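You operate a simulated robot arm through the tools that you are given. There is no shell and no other tool.

Carry out the task below with a simulated robot arm. There is one attempt and no reset: what you move stays moved.

Task
Press the crumbs in the square tin firm, then dust them from the red sifter.
Fine: all four quarters; dust till white; tamper and sifter go back. Set down upright: blue tamper, red sifter.

The check looks at the end state, three seconds after you hand in, the way a careful person would. Anything else that was tipped, shoved, dropped, spilled or broken makes it a failure.

Robot
A 6-joint arm with a two-finger gripper, fixed in place. Base frame: the origin is on the floor under the middle of its stand, x ahead of it, y to its left, z up; the work surface is at about z = 950. Readings come in mm, rad, newtons and seconds.
It reaches about 1637 mm from its shoulder. Its first joint turns from -2.897 to 2.897 rad. Payload 3.43 kg.
Tool frame: the origin (TCP) lies between the finger pads and is the grasp point; the fingertips stand 20 mm ahead of it; z points along the fingers, y is the line along which they close. The gripper opens to 190 mm; its body begins 248 mm behind the TCP.
Orientation is that of the tool frame in the base frame, as a unit quaternion [x, y, z, w]. With the fingers straight down and closing along the base's y, the tool's x points along the base's -x, its y along +y and its z along -z.

Tools
- The arm moves only by the tool drive_tool. Its argument "commands" is a list that holds one entry, the list of rows, each a list of 7 numbers: the shift along the base's x, y, z in units of 400 mm (1.0 is 400 mm), then the turn, a rotation vector about the base's x, y, z in units of 120 degrees (1.0 is 120 degrees), then the finger opening in mm, from 0 to 190. In form: [[[tx, ty, tz, ax, ay, az, grip], ...]]. A call has 1 to 20 rows; each row is the pose to reach, as a shift and turn from the pose commanded when the call began. A call with a number of a shift or a turn outside -1 to 1 is refused whole. Rows are played at 5 a second. More than 50 mm and 0.15 rad between two rows, or a gripper value outside its range, and nothing of the call is played. A pose out of reach is approached as far as the arm can. The call stops where the force on the tool passes 50 N (or 10 N more than at its start, if that is more) or the arm is blocked; 0.2 s more then pass. Each finger travels about 45 mm/s and halts on what it meets, pressing with about 39 N; the grip force reading is that of the motor and also rises with nothing between the fingers. The clock runs only during rows and for 0.2 s after the last one: add rows that repeat a pose to give the fingers time. The reply holds the time, the measured pose of the TCP, the force on the tool along the base axes, the opening and the grip force, in the units named above and with some noise, with the torque about the TCP (base axes, N m) and any sound that the robot's microphone picked up, and new pictures: "show" is both (left out), scene, wrist or none.
- Cameras (640 x 400 px; columns grow to the right, rows downward): "scene" is fixed at [400.3, -500.7, 1581.2]; the picture's right is [0.76, -0.65, 0.00], its down [-0.32, -0.37, -0.87] and it looks along [0.57, 0.66, -0.49] (base axes); focal length 344 px, centre (320, 200). "wrist" rides on the gripper at [70, -8, -288] in the tool frame; the picture's right is [0.12, 0.99, 0.00], its down [-0.96, 0.11, -0.25] and it looks along [-0.25, 0.03, 0.97] (tool axes); focal length 261 px, centre (320, 200). There is no depth. A picture from a camera that has moved, and an enlarged one, comes with that camera's place and axes in the base frame and with its lens.
- lift_body(by): slides the trunk up (or, below 0, down) by that many mm; the arm rides with it, the base frame stays. It gives what a move gives, with no picture.
- inspect(camera, box): a new picture of the part [left, top, right, bottom] of that camera's present view, enlarged. The clock stands still meanwhile.
- sign_off(): hands the job in; it is judged then, once.

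Places have to be worked out from the pictures, the camera data and where the tool is seen. Open the gripper and draw the arm clear of the work before you hand the job in, unless the task says otherwise.

The tools are called after ">>>" as name(argument=value, ...) on one line, values as JSON. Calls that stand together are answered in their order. drive_tool: Moves the arm, as the interface text tells. Its arguments: {"type":"object","properties":{"commands":{"type":"array","items":{"type":"array","items":{"type":"array","items":{"type":"number"}}}},"show":{"type":"string","enum":["both","scene","wrist","none"]}},"required":["commands"]} The other tools are called the same way: lift_body (by) moves the trunk up or down; inspect (camera, box) takes an enlarged picture of a part of a camera's view; sign_off () hands the job in.

At the start:

```text
time_s: 0.0
ee_pos: [714.4, 85.8, 1269.6]
ee_rot: [-0.001, 1.0, 0.0, 0.0]
wrist_force: [-0.7, -0.4, 0.6]
torque: [0.01, 0.0, 0.01]
gripper_width: 190.1
finger_force: 0.1
trunk travel left (down, up): [-175.0, 65.0]
```

scene: 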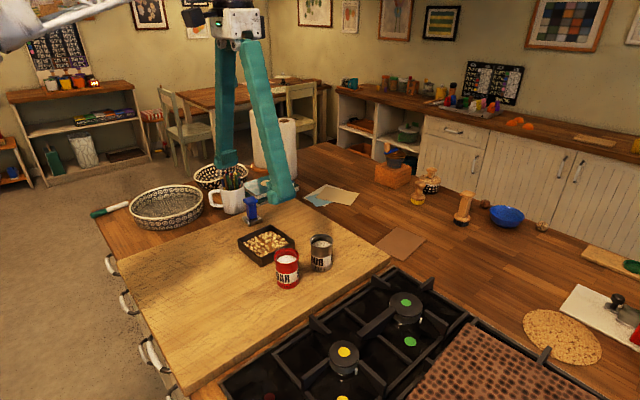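
wrist: 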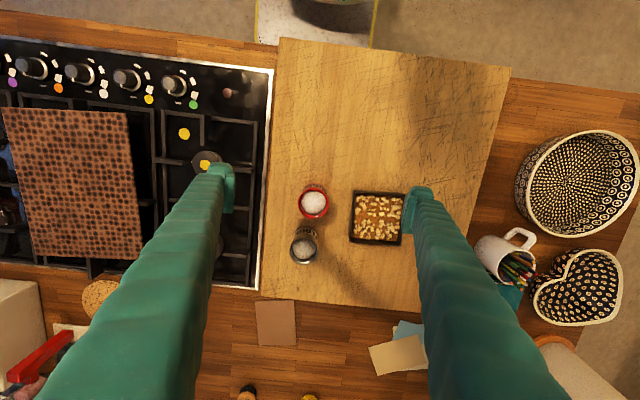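

I start by looking closely at the tin, tamper and the two cans on the board in both cameras.

>>> inspect(camera="scene", box=[200, 170, 360, 300])

>>> inspect(camera="wrist", box=[260, 160, 460, 285])

```text
3.08 times, centred on (280, 235) of scene
camera zoom: at [400.3, -500.7, 1581.2], right [0.76, -0.65, 0.0], down [-0.32, -0.37, -0.87], along [0.57, 0.66, -0.49], focal length 1059 px, centre (443, 92)
```

zoom: 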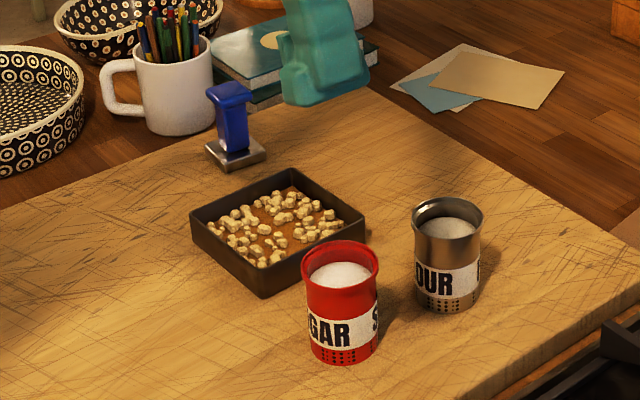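

```text
3.20 times, centred on (360, 222) of wrist
camera zoom: at [643.5, 78.1, 1556.0], right [-0.12, 0.99, 0.0], down [0.96, 0.11, 0.25], along [0.25, 0.03, -0.97], focal length 834 px, centre (192, 128)
```

zoom: 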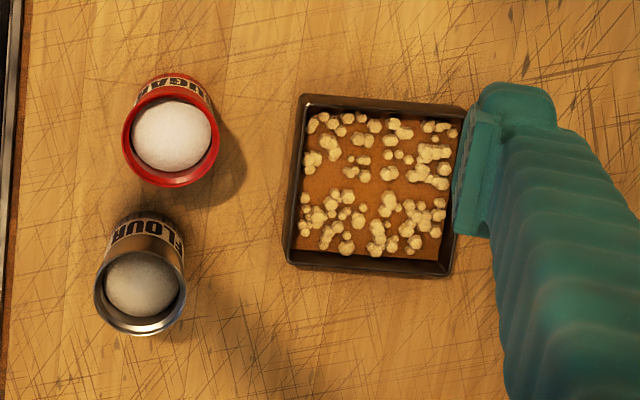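

The tin reads near (820, 235) with its rim at z≈976, and the red SUGAR sifter near (785, 81) with its rim at about 1025. The blue tamper is near (859, 384), but a finger hides it, so I move over it at height for a better look.

>>> drive_tool(commands=[[[0.036, 0.1, 0, 0, 0, 0, 190], [0.072, 0.2, 0, 0, 0, 0, 190], [0.108, 0.3, 0, 0, 0, 0, 190], [0.144, 0.4, 0, 0, 0, 0, 190], [0.18, 0.5, 0, 0, 0, 0, 190], [0.215, 0.6, 0, 0, 0, 0, 190], [0.215, 0.6, 0, 0, 0, 0, 190]]], show="both")

```text
time_s: 1.6
ee_pos: [796.7, 322.8, 1258.4]
ee_rot: [0.0, 1.0, 0.001, 0.003]
wrist_force: [0.4, 0.6, 0.0]
torque: [-0.03, 0.05, 0.03]
gripper_width: 190.1
finger_force: 0.0
out of reach, approached as far as the arm can: row 6, 7
trunk travel left (down, up): [-175.0, 65.0]
camera wrist: at [724.1, 314.8, 1546.7], right [-0.12, 0.99, 0.0], down [0.96, 0.11, 0.25], along [0.25, 0.03, -0.97], focal length 261 px, centre (320, 200)
```

scene: 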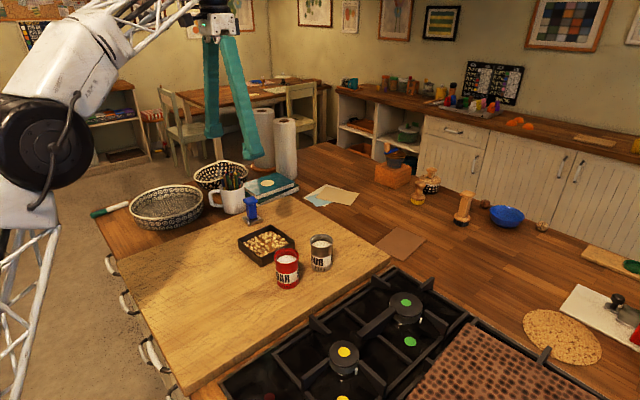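
wrist: 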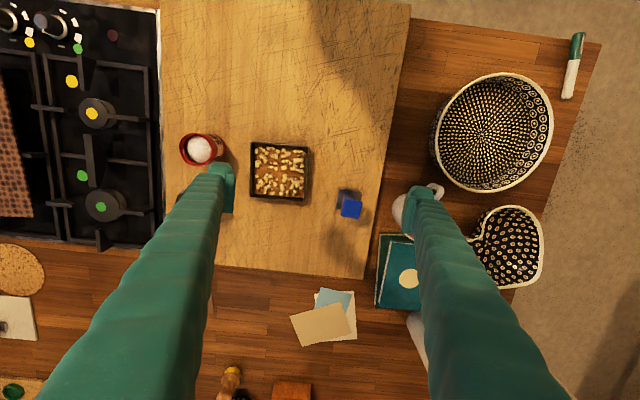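

The tamper's blue handle now shows at about (350, 208) in the wrist view. I enlarge both views to get its place, height and handle shape.

>>> inspect(camera="wrist", box=[240, 130, 400, 230])

>>> inspect(camera="scene", box=[220, 180, 300, 230])

```text
4.00 times, centred on (320, 180) of wrist
camera zoom: at [724.1, 314.8, 1546.7], right [-0.12, 0.99, 0.0], down [0.96, 0.11, 0.25], along [0.25, 0.03, -0.97], focal length 1043 px, centre (320, 280)
```

zoom: 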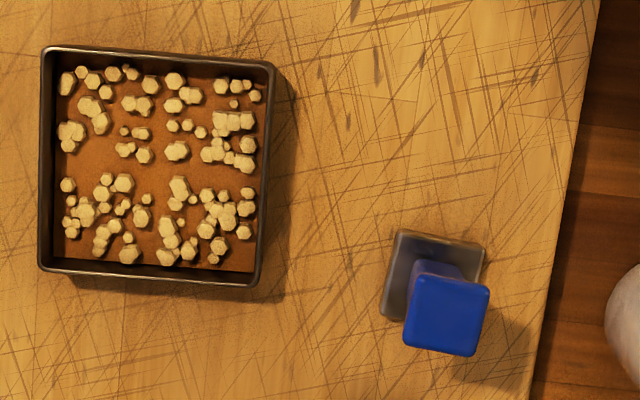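

```text
8.00 times, centred on (260, 205) of scene
camera zoom: at [400.3, -500.7, 1581.2], right [0.76, -0.65, 0.0], down [-0.32, -0.37, -0.87], along [0.57, 0.66, -0.49], focal length 2754 px, centre (800, 160)
```

zoom: 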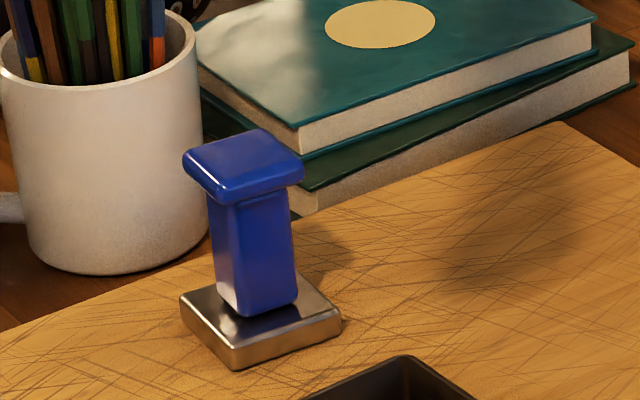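

The tamper is centred at about (867, 397), with its top at z≈1033, a 50 mm square base and the board at z≈949. I check the shape of the fingertips before gripping.

>>> inspect(camera="scene", box=[180, 20, 300, 180])

>>> inspect(camera="wrist", box=[340, 120, 500, 280])

```text
2.50 times, centred on (240, 100) of scene
camera zoom: at [400.3, -500.7, 1581.2], right [0.76, -0.65, 0.0], down [-0.32, -0.37, -0.87], along [0.57, 0.66, -0.49], focal length 861 px, centre (520, 450)
```

zoom: 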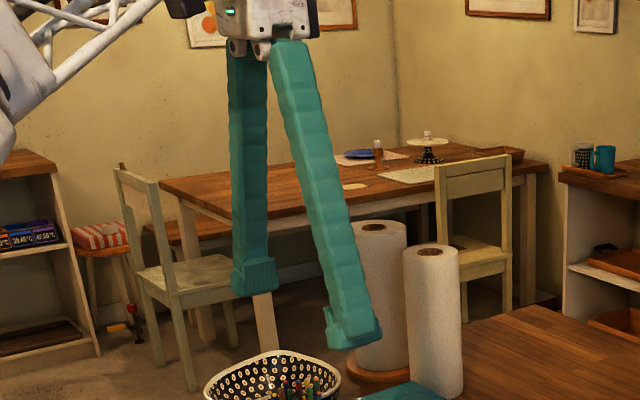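

```text
2.50 times, centred on (420, 200) of wrist
camera zoom: at [724.1, 314.8, 1546.7], right [-0.12, 0.99, 0.0], down [0.96, 0.11, 0.25], along [0.25, 0.03, -0.97], focal length 652 px, centre (70, 200)
```

zoom: 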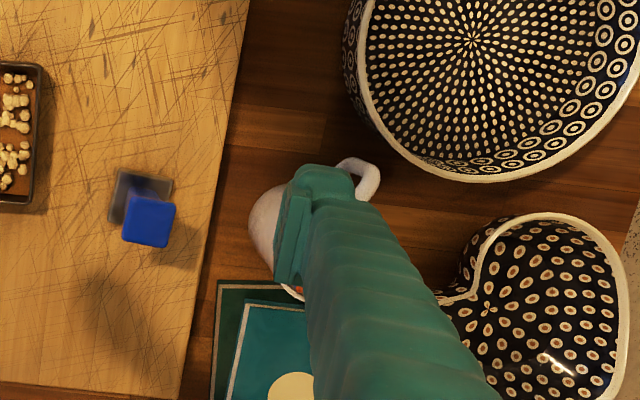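

The fingers are tongs with inward pads. The mug stands about 75 mm beyond the tamper in y, so I'll grip the tamper along x instead. I turn the tool about 87° and go down over it at z≈1150, which also brings it back within reach.

>>> drive_tool(commands=[[[0, 0, -0.047, 0, 0, 0.0604, 160], [0, 0, -0.093, 0, 0, 0.1208, 120], [0, 0, -0.14, 0, 0, 0.1813, 80], [0, 0, -0.187, 0, 0, 0.2417, 80], [0.021, 0.023, -0.233, 0, 0, 0.3021, 80], [0.043, 0.046, -0.28, 0, 0, 0.3625, 80], [0.064, 0.069, -0.28, 0, 0, 0.4229, 80], [0.085, 0.092, -0.28, 0, 0, 0.4833, 80], [0.106, 0.114, -0.28, 0, 0, 0.5438, 80], [0.128, 0.137, -0.28, 0, 0, 0.6042, 80], [0.149, 0.16, -0.28, 0, 0, 0.6646, 80], [0.17, 0.183, -0.28, 0, 0, 0.725, 80], [0.17, 0.183, -0.28, 0, 0, 0.725, 80]]], show="both")

```text
time_s: 4.4
ee_pos: [865.4, 398.4, 1148.8]
ee_rot: [-0.688, 0.725, 0.0, 0.0]
wrist_force: [-0.4, 0.7, -0.2]
torque: [0.0, 0.06, -0.02]
gripper_width: 79.8
finger_force: 0.1
trunk travel left (down, up): [-175.0, 65.0]
camera wrist: at [869.0, 328.1, 1436.5], right [-1.0, -0.07, 0.0], down [-0.06, 0.97, 0.25], along [-0.02, 0.25, -0.97], focal length 261 px, centre (320, 200)
```

scene: 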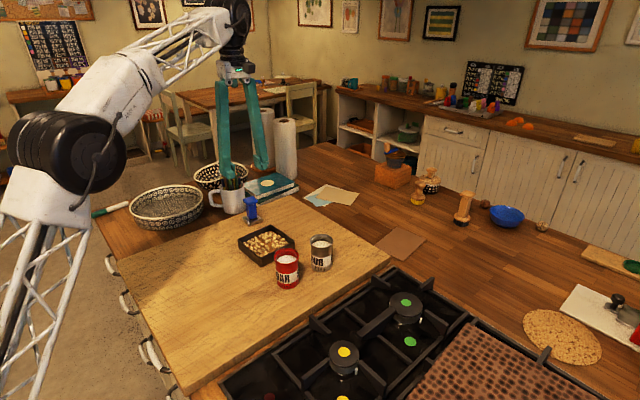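
wrist: 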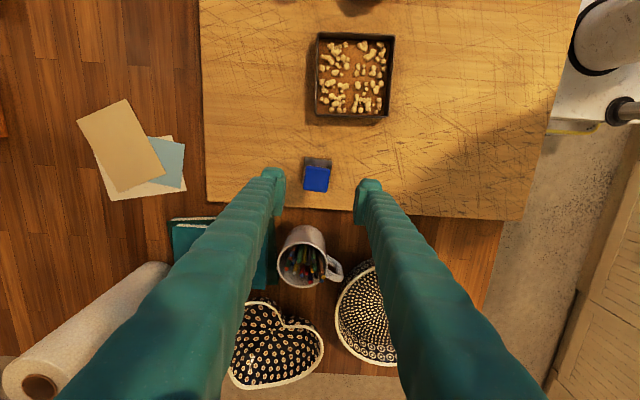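

The tool is at (865, 398, 1149) and turned. I enlarge the wrist view to refine the tamper's place and heading.

>>> inspect(camera="wrist", box=[260, 130, 380, 220])

>>> inspect(camera="scene", box=[200, 120, 300, 220])

```text
4.44 times, centred on (320, 175) of wrist
camera zoom: at [869.0, 328.1, 1436.5], right [-1.0, -0.07, 0.0], down [-0.06, 0.97, 0.25], along [-0.02, 0.25, -0.97], focal length 1158 px, centre (320, 311)
```

zoom: 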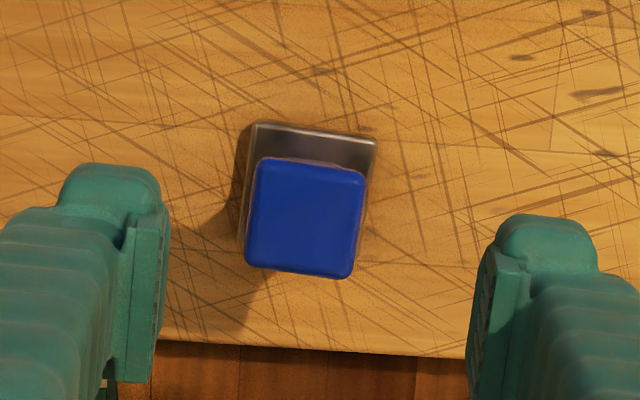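

```text
4.00 times, centred on (250, 170) of scene
camera zoom: at [400.3, -500.7, 1581.2], right [0.76, -0.65, 0.0], down [-0.32, -0.37, -0.87], along [0.57, 0.66, -0.49], focal length 1377 px, centre (600, 320)
```

zoom: 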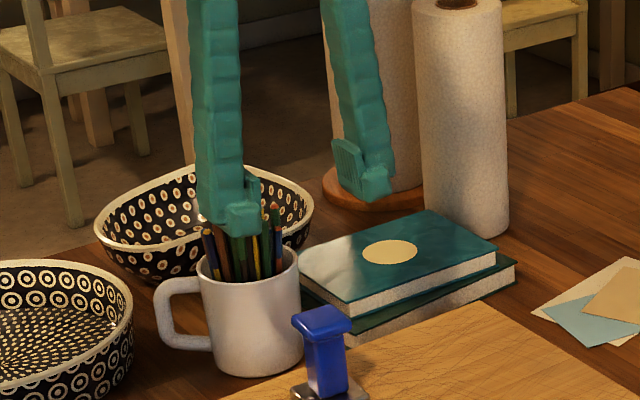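

The tamper centre comes out at about (869.6, 399.6), turned about -5°. I correct by +4 mm in x and -1.7°, then go down with the pads around the shaft, below the cap, at TCP z≈990.

>>> drive_tool(commands=[[[0.0105, 0.003, 0, 0, 0, -0.014, 80], [0.0105, 0.003, -0.1, 0, 0, -0.014, 80], [0.0105, 0.003, -0.2, 0, 0, -0.014, 80], [0.0105, 0.003, -0.3, 0, 0, -0.014, 80], [0.0105, 0.003, -0.36, 0, 0, -0.014, 80], [0.0105, 0.003, -0.395, 0, 0, -0.014, 80], [0.0105, 0.003, -0.395, 0, 0, -0.014, 80]]], show="both")

```text
time_s: 6.0
ee_pos: [867.6, 398.4, 988.2]
ee_rot: [-0.677, 0.736, 0.0, 0.001]
wrist_force: [0.0, -0.3, -0.8]
torque: [0.04, -0.02, 0.01]
gripper_width: 80.0
finger_force: 0.1
trunk travel left (down, up): [-175.0, 65.0]
camera wrist: at [869.3, 328.7, 1276.3], right [-1.0, -0.04, 0.0], down [-0.04, 0.97, 0.25], along [-0.01, 0.25, -0.97], focal length 261 px, centre (320, 200)
```

scene: 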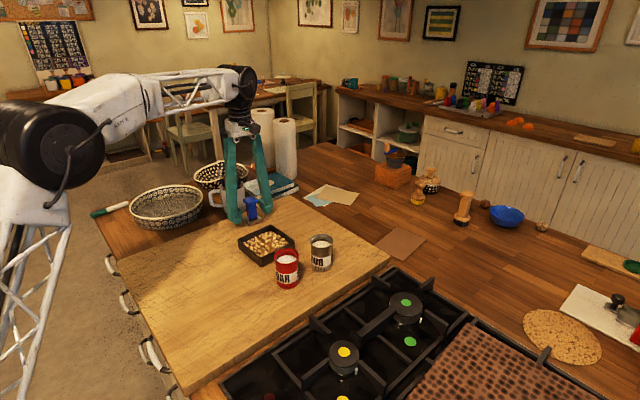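
wrist: 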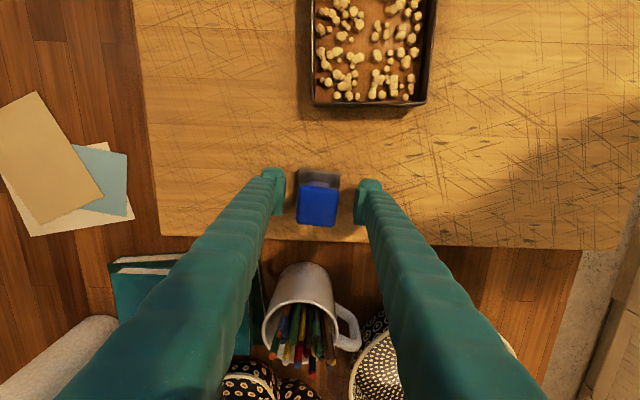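

>>> inspect(camera="wrist", box=[250, 150, 390, 240])

>>> inspect(camera="scene", box=[215, 170, 295, 230])

```text
4.44 times, centred on (320, 195) of wrist
camera zoom: at [869.3, 328.7, 1276.3], right [-1.0, -0.04, 0.0], down [-0.04, 0.97, 0.25], along [-0.01, 0.25, -0.97], focal length 1158 px, centre (320, 222)
```

zoom: 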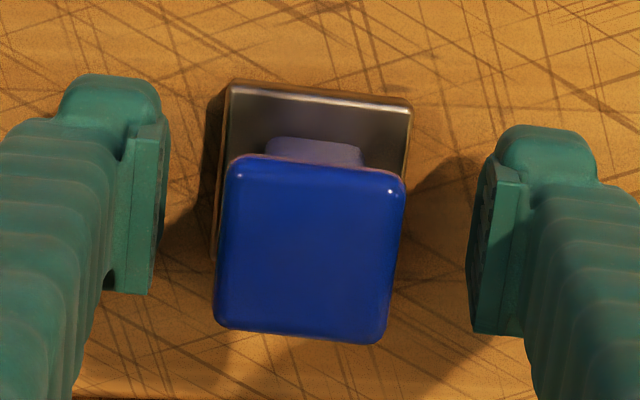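

```text
6.67 times, centred on (255, 200) of scene
camera zoom: at [400.3, -500.7, 1581.2], right [0.76, -0.65, 0.0], down [-0.32, -0.37, -0.87], along [0.57, 0.66, -0.49], focal length 2295 px, centre (753, 200)
```

zoom: 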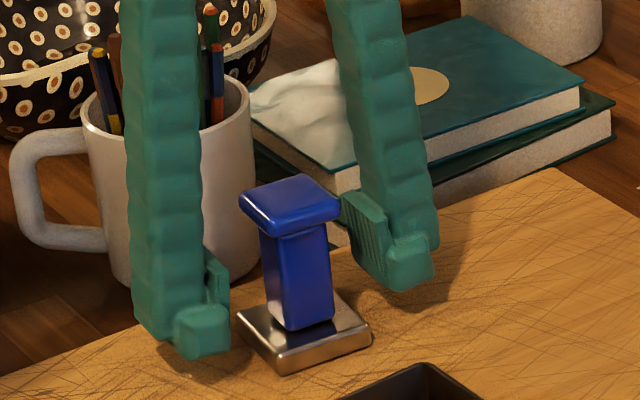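

The pads straddle the shaft and are well aligned, with the cap about 1.5 mm off-centre in +x. I shift by that amount and close on the shaft.

>>> drive_tool(commands=[[[0.004, 0.002, 0, 0, 0, 0, 80], [0.004, 0.002, 0, 0, 0, 0, 60], [0.004, 0.002, 0, 0, 0, 0, 40], [0.004, 0.002, 0, 0, 0, 0, 20], [0.004, 0.002, 0, 0, 0, 0, 10], [0.004, 0.002, 0, 0, 0, 0, 10], [0.004, 0.002, 0, 0, 0, 0, 10]]], show="both")

```text
time_s: 7.6
ee_pos: [870.0, 400.0, 990.2]
ee_rot: [-0.678, 0.735, -0.001, 0.0]
wrist_force: [0.7, -0.2, 0.7]
torque: [-0.02, 0.03, -0.01]
gripper_width: 26.9
finger_force: 38.9
trunk travel left (down, up): [-175.0, 65.0]
camera wrist: at [871.3, 329.4, 1277.3], right [-1.0, -0.04, 0.0], down [-0.04, 0.97, 0.25], along [-0.01, 0.25, -0.97], focal length 261 px, centre (320, 200)
```

scene: 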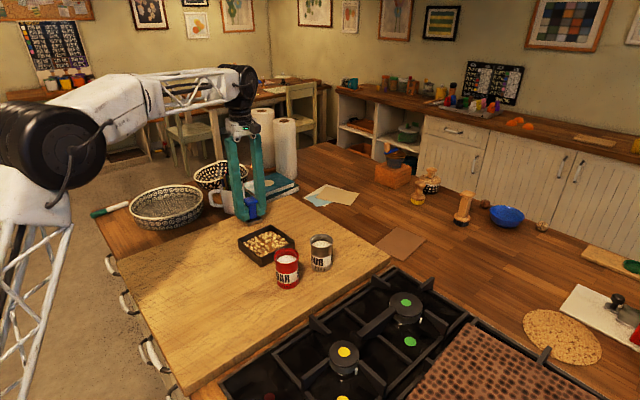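
wrist: 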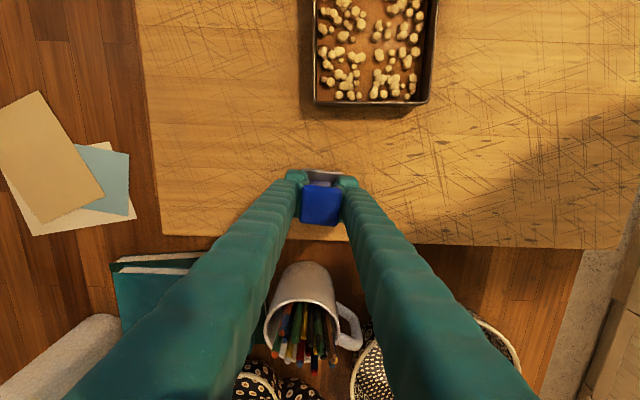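

The shaft is gripped at 26.9 mm, so the place to return to is (870, 400, 990.2) with a tool turn of about 85.4°. I lift 90 mm and carry the tamper over the tin, turning it to match the tin's heading.

>>> drive_tool(commands=[[[0, 0, 0.05, 0, 0, 0, 10], [0, 0, 0.12, 0, 0, 0, 10], [0, 0, 0.225, 0, 0, 0, 10], [-0.025, -0.085, 0.225, 0, 0, 0.011, 10], [-0.05, -0.17, 0.225, 0, 0, 0.022, 10], [-0.075, -0.255, 0.225, 0, 0, 0.033, 10], [-0.1, -0.34, 0.225, 0, 0, 0.044, 10], [-0.125, -0.4175, 0.225, 0, 0, 0.055, 10], [-0.125, -0.4175, 0.225, 0, 0, 0.055, 10]]], show="both")

```text
time_s: 9.6
ee_pos: [820.2, 232.3, 1081.4]
ee_rot: [0.719, -0.695, 0.0, 0.0]
wrist_force: [-1.0, -0.3, -2.0]
torque: [0.0, -0.03, -0.02]
gripper_width: 26.7
finger_force: 39.0
trunk travel left (down, up): [-175.0, 65.0]
camera wrist: at [830.3, 163.2, 1369.0], right [-0.99, -0.15, 0.0], down [-0.15, 0.96, 0.25], along [-0.04, 0.24, -0.97], focal length 261 px, centre (320, 200)
```

scene: 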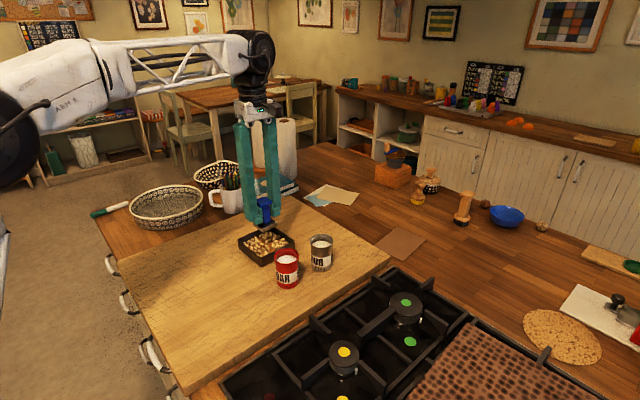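
wrist: 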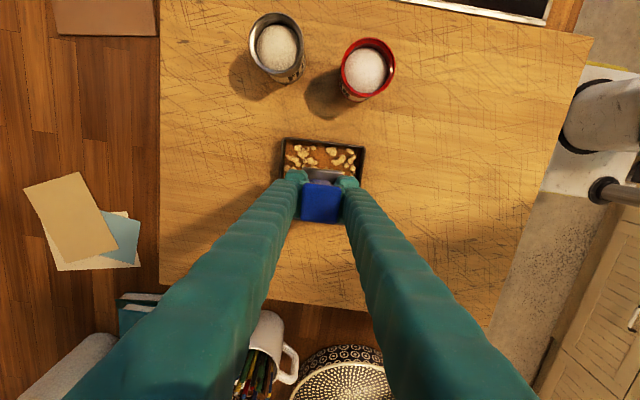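

The tamper now hangs over the tin. I enlarge the views to refine the tin's edges and check that the tamper's heading matches.

>>> inspect(camera="wrist", box=[260, 120, 390, 240])

>>> inspect(camera="scene", box=[220, 180, 320, 280])

```text
3.33 times, centred on (325, 180) of wrist
camera zoom: at [830.3, 163.2, 1369.0], right [-0.99, -0.15, 0.0], down [-0.15, 0.96, 0.25], along [-0.04, 0.24, -0.97], focal length 869 px, centre (303, 267)
```

zoom: 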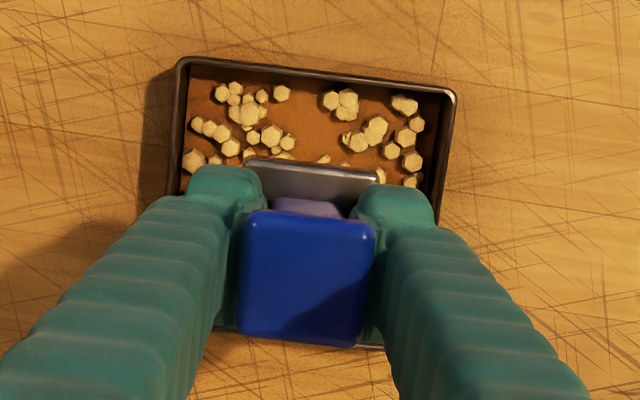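

```text
4.00 times, centred on (270, 230) of scene
camera zoom: at [400.3, -500.7, 1581.2], right [0.76, -0.65, 0.0], down [-0.32, -0.37, -0.87], along [0.57, 0.66, -0.49], focal length 1377 px, centre (520, 80)
```

zoom: 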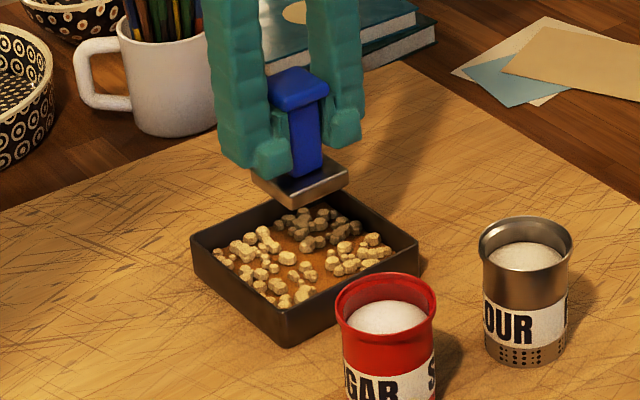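

My estimates put the tin centre at about (820.5, 236), turned about 2.3°, with an inside width of about 112 mm. I hover the tamper just above the rim over the (-x, -y) quarter to check its clearance to the walls.

>>> drive_tool(commands=[[[-0.031, -0.029, 0, 0, 0, 0, 10], [-0.062, -0.058, 0, 0, 0, 0, 10], [-0.062, -0.058, -0.07, 0, 0, 0, 10], [-0.062, -0.058, -0.138, 0, 0, 0, 10], [-0.062, -0.058, -0.138, 0, 0, 0, 10]]], show="both")

>>> inspect(camera="wrist", box=[250, 140, 390, 260])

>>> inspect(camera="scene", box=[220, 200, 310, 280])

```text
time_s: 10.8
ee_pos: [796.4, 208.1, 1024.2]
ee_rot: [0.719, -0.695, 0.001, 0.0]
wrist_force: [0.3, 0.4, -1.2]
torque: [-0.05, 0.02, -0.03]
gripper_width: 26.7
finger_force: 38.4
trunk travel left (down, up): [-175.0, 65.0]
camera wrist: at [806.4, 139.1, 1312.5], right [-0.99, -0.15, 0.0], down [-0.15, 0.96, 0.25], along [-0.04, 0.24, -0.97], focal length 261 px, centre (320, 200)
```

scene: 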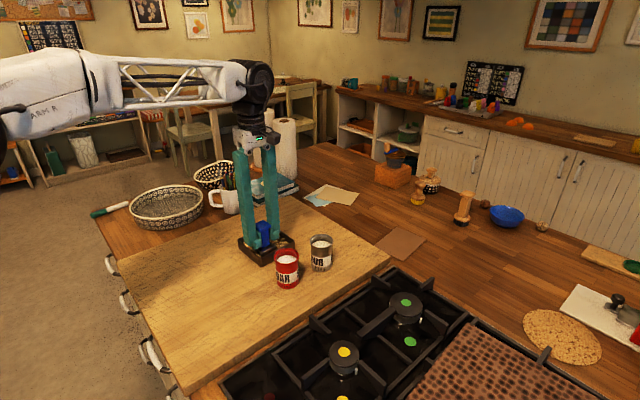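
wrist: 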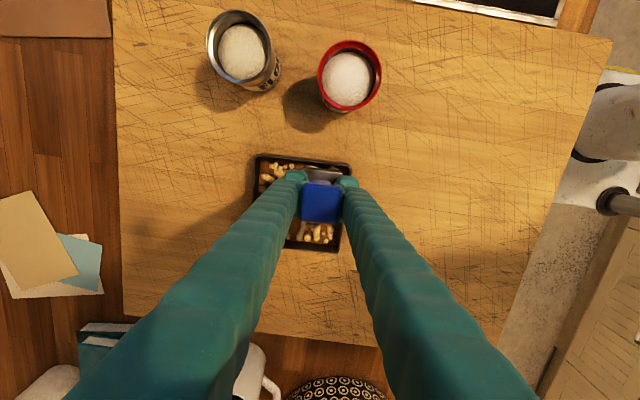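

```text
3.33 times, centred on (320, 200) of wrist
camera zoom: at [806.4, 139.1, 1312.5], right [-0.99, -0.15, 0.0], down [-0.15, 0.96, 0.25], along [-0.04, 0.24, -0.97], focal length 869 px, centre (320, 200)
```

zoom: 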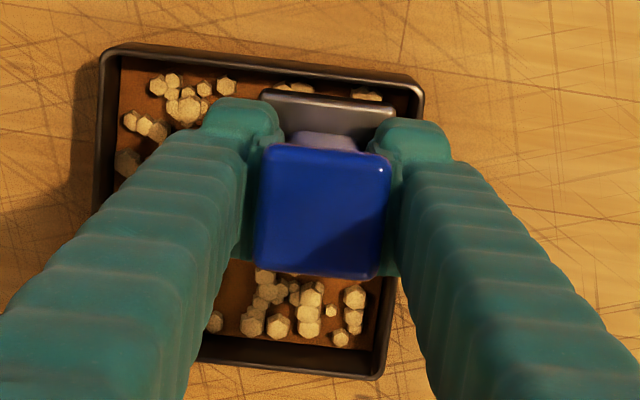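

```text
5.00 times, centred on (265, 240) of scene
camera zoom: at [400.3, -500.7, 1581.2], right [0.76, -0.65, 0.0], down [-0.32, -0.37, -0.87], along [0.57, 0.66, -0.49], focal length 1721 px, centre (595, 0)
```

zoom: 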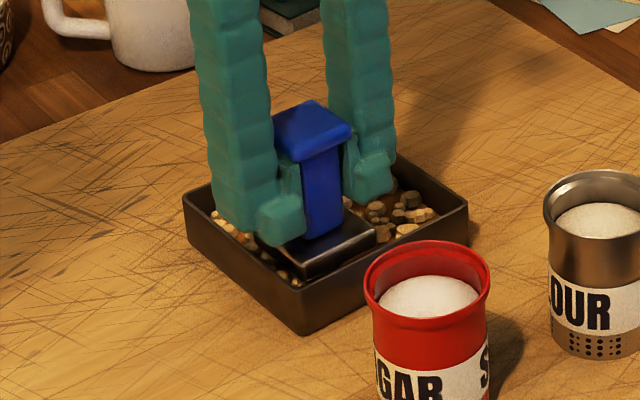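

From this view the tin centre is at about (820.5, 237.5), and the tamper's near edge sits too close to the wall. I shift -1 mm in x and +3 mm in y, then start lowering slowly into the first quarter.

>>> drive_tool(commands=[[[-0.002, 0.0072, 0, 0, 0, 0, 10], [-0.002, 0.0072, -0.015, 0, 0, 0, 10], [-0.002, 0.0072, -0.03, 0, 0, 0, 10], [-0.002, 0.0072, -0.04, 0, 0, 0, 10], [-0.002, 0.0072, -0.045, 0, 0, 0, 10], [-0.002, 0.0072, -0.05, 0, 0, 0, 10], [-0.002, 0.0072, -0.05, 0, 0, 0, 10]]], show="both")

>>> inspect(camera="wrist", box=[250, 140, 390, 260])

>>> inspect(camera="scene", box=[220, 200, 310, 280])

```text
time_s: 12.4
ee_pos: [793.8, 212.2, 1006.9]
ee_rot: [0.718, -0.696, 0.001, -0.001]
wrist_force: [10.3, 0.3, 26.0]
torque: [0.04, -0.1, 0.02]
gripper_width: 26.9
finger_force: 38.8
trunk travel left (down, up): [-175.0, 65.0]
camera wrist: at [803.3, 142.5, 1292.9], right [-0.99, -0.15, 0.0], down [-0.15, 0.96, 0.25], along [-0.04, 0.24, -0.97], focal length 261 px, centre (320, 200)
```

scene: 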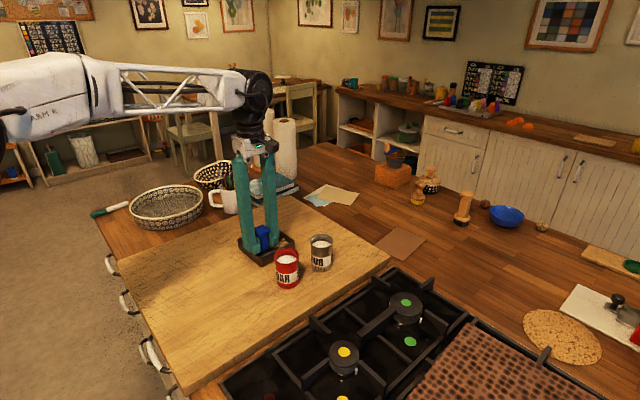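
wrist: 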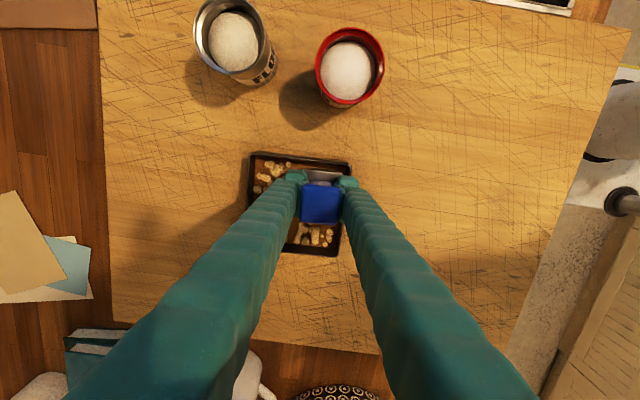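

```text
3.33 times, centred on (320, 200) of wrist
camera zoom: at [803.3, 142.5, 1292.9], right [-0.99, -0.15, 0.0], down [-0.15, 0.96, 0.25], along [-0.04, 0.24, -0.97], focal length 869 px, centre (320, 200)
```

zoom: 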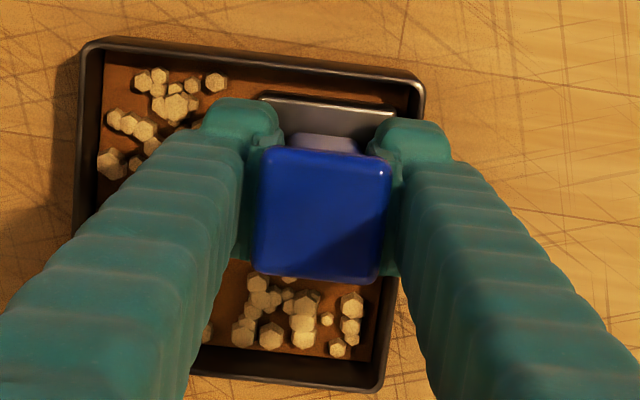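

```text
5.00 times, centred on (265, 240) of scene
camera zoom: at [400.3, -500.7, 1581.2], right [0.76, -0.65, 0.0], down [-0.32, -0.37, -0.87], along [0.57, 0.66, -0.49], focal length 1721 px, centre (595, 0)
```

zoom: 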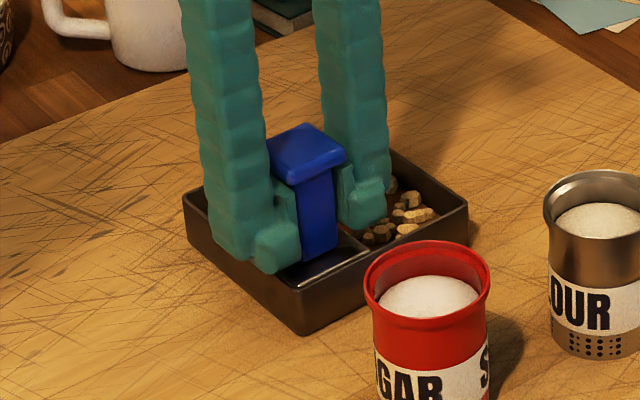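

There is contact at 26 N with the tamper's underside at about 966, and it clears the walls. I press harder, toward 40–45 N.

>>> drive_tool(commands=[[[0.002, 0, -0.004, 0, 0, 0, 10], [0.002, 0, -0.008, 0, 0, 0, 10], [0.002, 0, -0.008, 0, 0, 0, 10], [0.002, 0, -0.008, 0, 0, 0, 10]]], show="none")

```text
time_s: 13.4
ee_pos: [794.3, 212.4, 1003.3]
ee_rot: [0.719, -0.695, 0.0, -0.001]
wrist_force: [5.1, -3.0, 39.3]
torque: [-0.12, 0.3, -0.01]
gripper_width: 26.8
finger_force: 39.6
trunk travel left (down, up): [-175.0, 65.0]
```

The force is 39 N and the crumbs gave about 3.5 mm. I press a little more, then lift and shift away to see the first quarter.

>>> drive_tool(commands=[[[0, 0, -0.003, 0, 0, 0, 10], [0, 0, -0.003, 0, 0, 0, 10], [0, 0, -0.003, 0, 0, 0, 10]]], show="none")

>>> drive_tool(commands=[[[0, 0, 0.01, 0, 0, 0, 10], [0, 0, 0.03, 0, 0, 0, 10], [0, 0, 0.06, 0, 0, 0, 10], [0.06, 0, 0.1, 0, 0, 0, 10], [0.131, 0.0045, 0.14, 0, 0, 0, 10], [0.131, 0.0045, 0.14, 0, 0, 0, 10]]], show="both")

>>> inspect(camera="wrist", box=[250, 140, 390, 260])

>>> inspect(camera="scene", box=[220, 200, 310, 280])

```text
time_s: 14.0
ee_pos: [794.2, 211.5, 1001.8]
ee_rot: [0.719, -0.695, 0.001, -0.001]
wrist_force: [-4.2, -4.3, 20.7]
torque: [-0.08, 0.71, 0.13]
gripper_width: 26.8
finger_force: 38.4
trunk travel left (down, up): [-175.0, 65.0]
stopped in row 3: the force on the tool passed its limit at 51 N (the readings are from after the stop); the commanded pose is now the measured one
```

```text
time_s: 15.4
ee_pos: [847.7, 212.3, 1057.1]
ee_rot: [0.719, -0.695, 0.0, 0.0]
wrist_force: [0.5, 0.4, -2.0]
torque: [0.01, -0.01, 0.0]
gripper_width: 26.7
finger_force: 38.9
trunk travel left (down, up): [-175.0, 65.0]
camera wrist: at [857.2, 142.8, 1343.8], right [-0.99, -0.15, 0.0], down [-0.15, 0.96, 0.25], along [-0.04, 0.24, -0.97], focal length 261 px, centre (320, 200)
```

scene: 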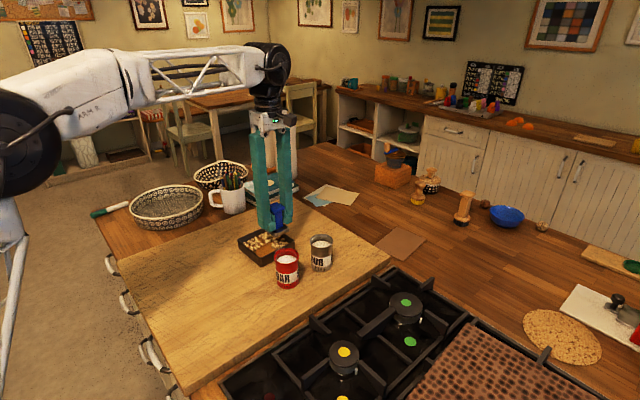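
wrist: 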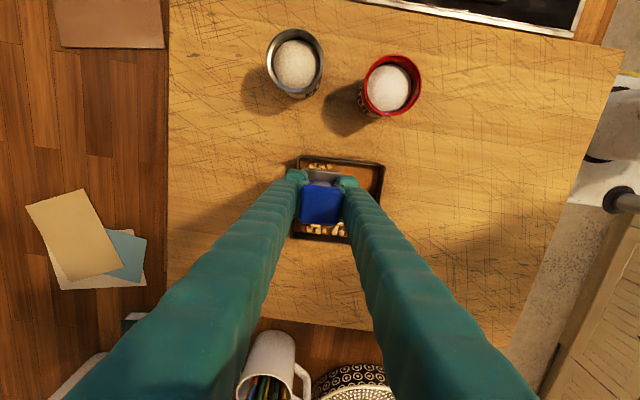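

```text
3.33 times, centred on (320, 200) of wrist
camera zoom: at [857.2, 142.8, 1343.8], right [-0.99, -0.15, 0.0], down [-0.15, 0.96, 0.25], along [-0.04, 0.24, -0.97], focal length 869 px, centre (320, 200)
```

zoom: 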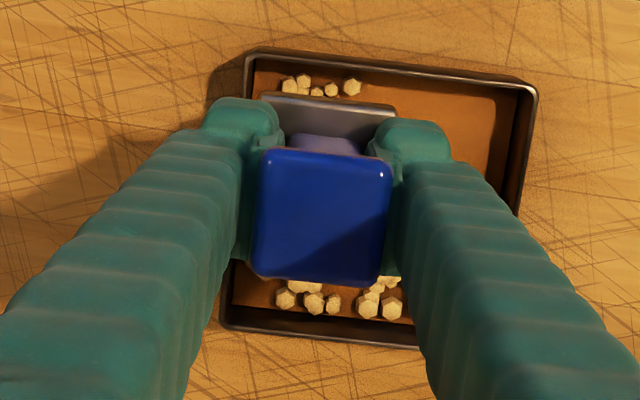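

```text
5.00 times, centred on (265, 240) of scene
camera zoom: at [400.3, -500.7, 1581.2], right [0.76, -0.65, 0.0], down [-0.32, -0.37, -0.87], along [0.57, 0.66, -0.49], focal length 1721 px, centre (595, 0)
```

zoom: 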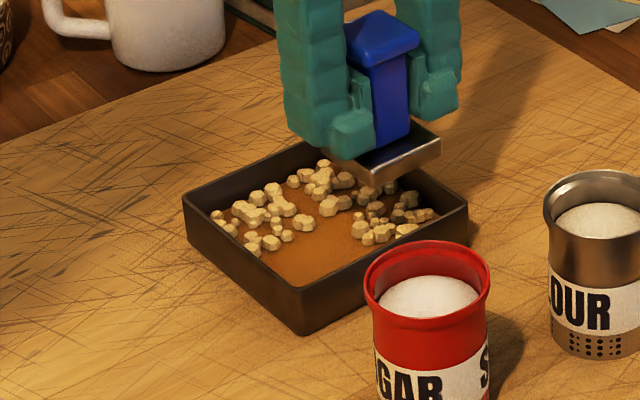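

The first quarter is pressed flat. The tamper is now over the (+x, -y) quarter, so I lower and press there the same way.

>>> drive_tool(commands=[[[0, 0.002, -0.05, 0, 0, 0, 10], [0, 0.002, -0.1, 0, 0, 0, 10], [0, 0.002, -0.115, 0, 0, 0, 10], [0, 0.002, -0.12, 0, 0, 0, 10], [0, 0.002, -0.125, 0, 0, 0, 10], [0, 0.002, -0.13, 0, 0, 0, 10], [0, 0.002, -0.134, 0, 0, 0, 10], [0, 0.002, -0.137, 0, 0, 0, 10], [0, 0.002, -0.14, 0, 0, 0, 10], [0, 0.002, -0.142, 0, 0, 0, 10], [0, 0.002, -0.142, 0, 0, 0, 10], [0, 0.002, -0.142, 0, 0, 0, 10]]], show="wrist")

```text
time_s: 18.0
ee_pos: [846.0, 215.4, 1000.5]
ee_rot: [0.719, -0.695, 0.001, -0.001]
wrist_force: [4.4, 0.8, 27.9]
torque: [0.05, -0.1, -0.01]
gripper_width: 26.9
finger_force: 39.1
trunk travel left (down, up): [-175.0, 65.0]
camera wrist: at [855.2, 146.2, 1288.6], right [-0.99, -0.15, 0.0], down [-0.15, 0.96, 0.25], along [-0.03, 0.25, -0.97], focal length 261 px, centre (320, 200)
```

wrist: 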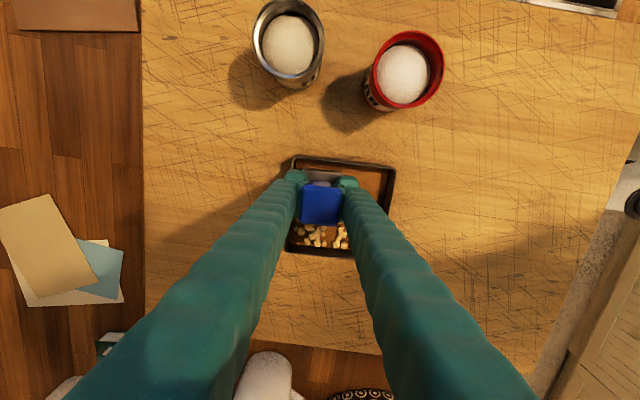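

The force is 28 N at z=1000.5. I press further toward 45 N.

>>> drive_tool(commands=[[[0, 0, -0.003, 0, 0, 0, 10], [0, 0, -0.005, 0, 0, 0, 10], [0, 0, -0.007, 0, 0, 0, 10], [0, 0, -0.008, 0, 0, 0, 10], [0, 0, -0.008, 0, 0, 0, 10]]], show="none")

```text
time_s: 19.1
ee_pos: [846.6, 215.0, 1001.9]
ee_rot: [0.719, -0.695, 0.002, -0.004]
wrist_force: [-3.5, 1.1, 21.3]
torque: [0.02, -0.72, 0.11]
gripper_width: 26.5
finger_force: 39.0
trunk travel left (down, up): [-175.0, 65.0]
stopped in row 5: the force on the tool passed its limit at 51 N (the readings are from after the stop); the commanded pose is now the measured one
```

The force peaked at 51 N on the second quarter. I lift, move 50 mm in +y to the third quarter, and look.

>>> drive_tool(commands=[[[0, 0, 0.01, 0, 0, 0, 10], [0, 0, 0.03, 0, 0, 0, 10], [0, 0, 0.07, 0, 0, 0, 10], [0, 0.06, 0.11, 0, 0, 0, 10], [-0.001, 0.125, 0.1375, 0, 0, 0, 10], [-0.001, 0.125, 0.1375, 0, 0, 0, 10]]], show="both")

>>> inspect(camera="wrist", box=[250, 120, 390, 240])

>>> inspect(camera="scene", box=[220, 190, 310, 270])

```text
time_s: 20.5
ee_pos: [844.4, 263.0, 1052.7]
ee_rot: [0.719, -0.695, 0.001, -0.003]
wrist_force: [0.3, 0.3, -1.4]
torque: [0.0, 0.0, -0.03]
gripper_width: 27.0
finger_force: 38.6
trunk travel left (down, up): [-175.0, 65.0]
camera wrist: at [853.2, 193.9, 1340.9], right [-0.99, -0.15, 0.0], down [-0.15, 0.96, 0.25], along [-0.03, 0.25, -0.97], focal length 261 px, centre (320, 200)
```

scene: 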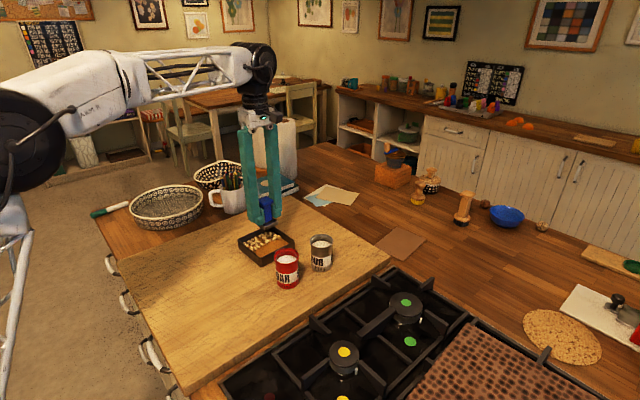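
wrist: 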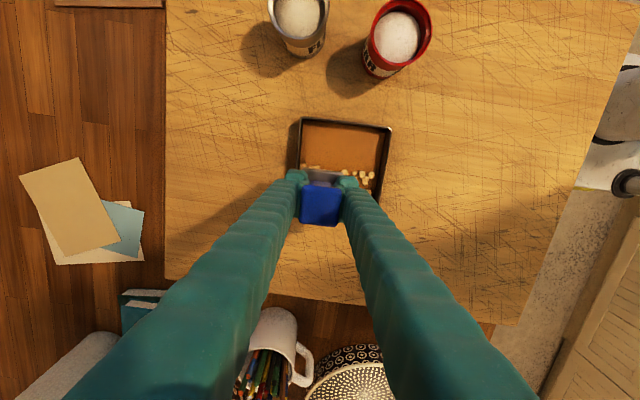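

```text
3.33 times, centred on (320, 180) of wrist
camera zoom: at [853.2, 193.9, 1340.9], right [-0.99, -0.15, 0.0], down [-0.15, 0.96, 0.25], along [-0.03, 0.25, -0.97], focal length 869 px, centre (320, 267)
```

zoom: 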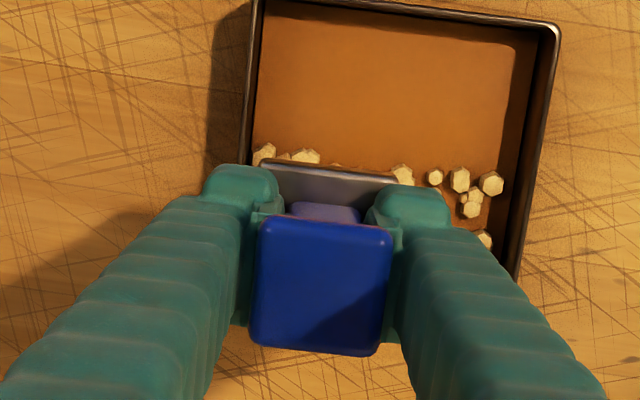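

```text
5.00 times, centred on (265, 230) of scene
camera zoom: at [400.3, -500.7, 1581.2], right [0.76, -0.65, 0.0], down [-0.32, -0.37, -0.87], along [0.57, 0.66, -0.49], focal length 1721 px, centre (595, 50)
```

zoom: 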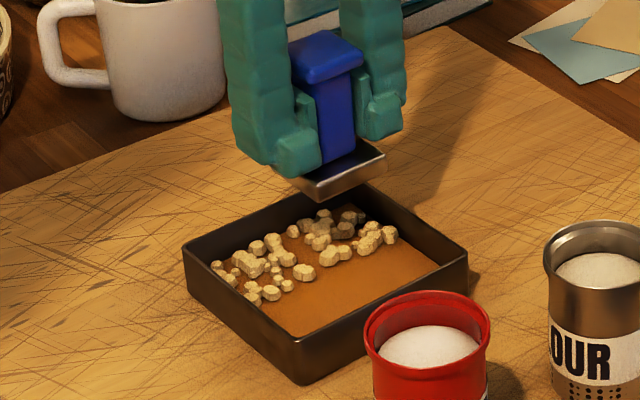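

Two quarters are done. I correct to the third quarter (+1.2, +2 mm) and press until the force nears its limit.

>>> drive_tool(commands=[[[0.003, 0.005, -0.04, 0, 0, 0, 10], [0.003, 0.005, -0.09, 0, 0, 0, 10], [0.003, 0.005, -0.105, 0, 0, 0, 10], [0.003, 0.005, -0.11, 0, 0, 0, 10], [0.003, 0.005, -0.115, 0, 0, 0, 10], [0.003, 0.005, -0.12, 0, 0, 0, 10], [0.003, 0.005, -0.124, 0, 0, 0, 10], [0.003, 0.005, -0.128, 0, 0, 0, 10], [0.003, 0.005, -0.131, 0, 0, 0, 10], [0.003, 0.005, -0.134, 0, 0, 0, 10], [0.003, 0.005, -0.137, 0, 0, 0, 10], [0.003, 0.005, -0.14, 0, 0, 0, 10], [0.003, 0.005, -0.14, 0, 0, 0, 10]]], show="wrist")

```text
time_s: 23.3
ee_pos: [848.4, 268.6, 1002.2]
ee_rot: [0.719, -0.695, 0.003, -0.005]
wrist_force: [-3.8, 0.4, 23.5]
torque: [0.0, -0.63, -0.02]
gripper_width: 26.8
finger_force: 39.2
trunk travel left (down, up): [-175.0, 65.0]
stopped in row 13: the force on the tool passed its limit at 52 N (the readings are from after the stop); the commanded pose is now the measured one
camera wrist: at [854.9, 197.6, 1289.9], right [-0.99, -0.15, -0.01], down [-0.15, 0.96, 0.25], along [-0.03, 0.25, -0.97], focal length 261 px, centre (320, 200)
```

wrist: 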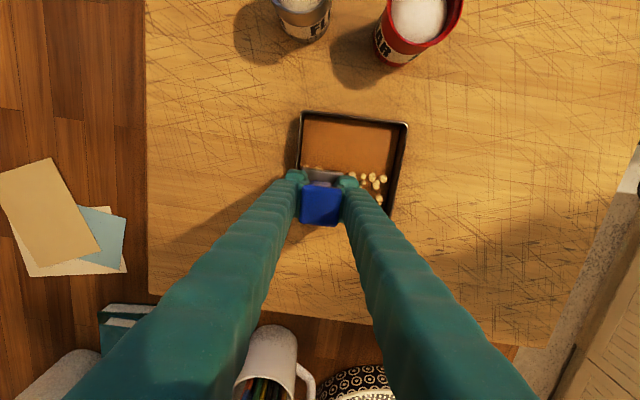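

The third quarter was pressed to 52 N. I lift, remove the small tilt that has built up, move to the (-x, +y) quarter and check the result.

>>> drive_tool(commands=[[[0, 0, 0.01, 0, 0, 0, 10], [0, 0, 0.03, 0, 0, 0, 10], [0, 0, 0.07, -0.0014, 0.0054, 0, 10], [-0.065, -0.006, 0.11, -0.0014, 0.0054, 0, 10], [-0.135, -0.0125, 0.13, -0.0014, 0.0054, 0, 10], [-0.135, -0.0125, 0.13, -0.0014, 0.0054, 0, 10]]], show="both")

>>> inspect(camera="wrist", box=[250, 120, 390, 240])

>>> inspect(camera="scene", box=[220, 190, 310, 270])

```text
time_s: 24.7
ee_pos: [792.5, 260.6, 1054.6]
ee_rot: [0.718, -0.696, -0.002, 0.002]
wrist_force: [-0.1, -1.2, -2.4]
torque: [0.01, -0.04, -0.04]
gripper_width: 27.1
finger_force: 39.9
trunk travel left (down, up): [-175.0, 65.0]
camera wrist: at [803.1, 192.3, 1342.0], right [-0.99, -0.15, 0.0], down [-0.15, 0.96, 0.25], along [-0.04, 0.24, -0.97], focal length 261 px, centre (320, 200)
```

scene: 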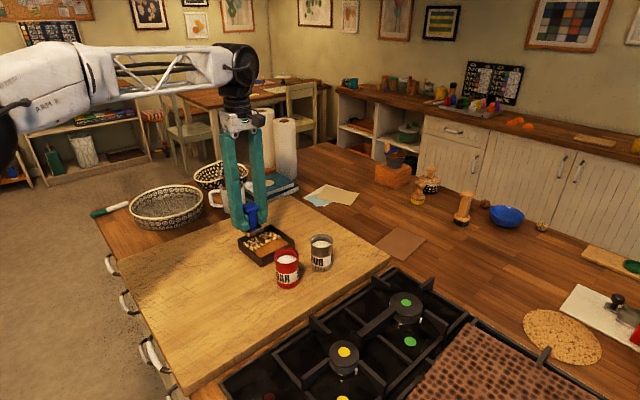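
wrist: 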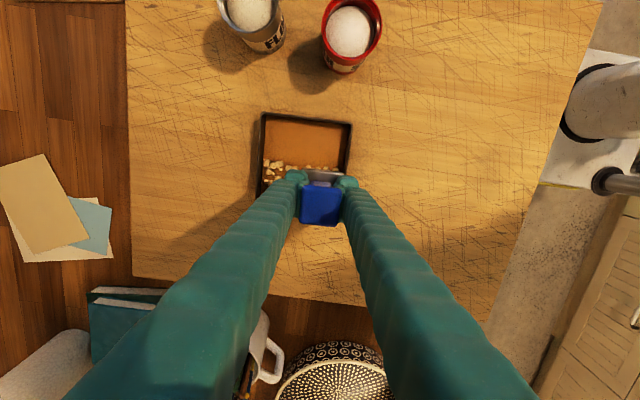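

```text
3.33 times, centred on (320, 180) of wrist
camera zoom: at [803.1, 192.3, 1342.0], right [-0.99, -0.15, 0.0], down [-0.15, 0.96, 0.25], along [-0.04, 0.24, -0.97], focal length 869 px, centre (320, 267)
```

zoom: 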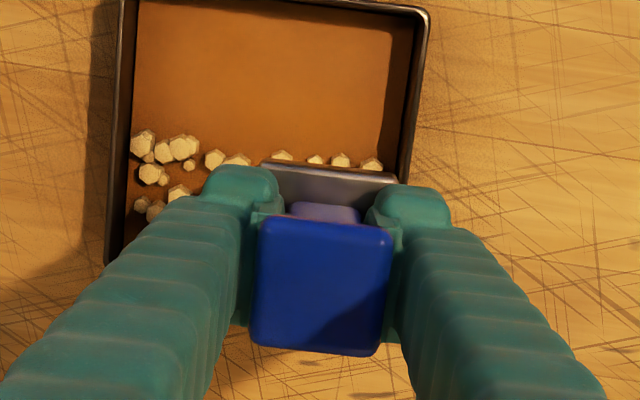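

```text
5.00 times, centred on (265, 230) of scene
camera zoom: at [400.3, -500.7, 1581.2], right [0.76, -0.65, 0.0], down [-0.32, -0.37, -0.87], along [0.57, 0.66, -0.49], focal length 1721 px, centre (595, 50)
```

zoom: 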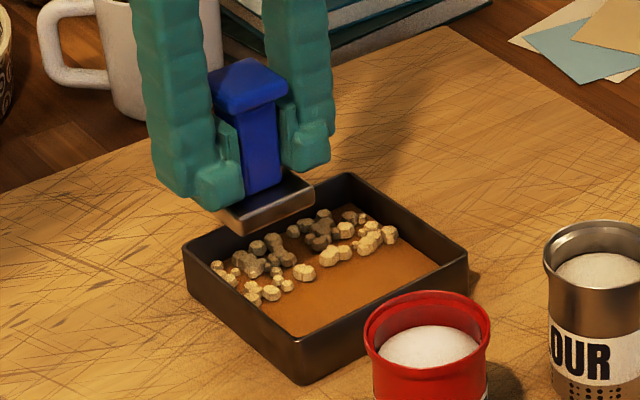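

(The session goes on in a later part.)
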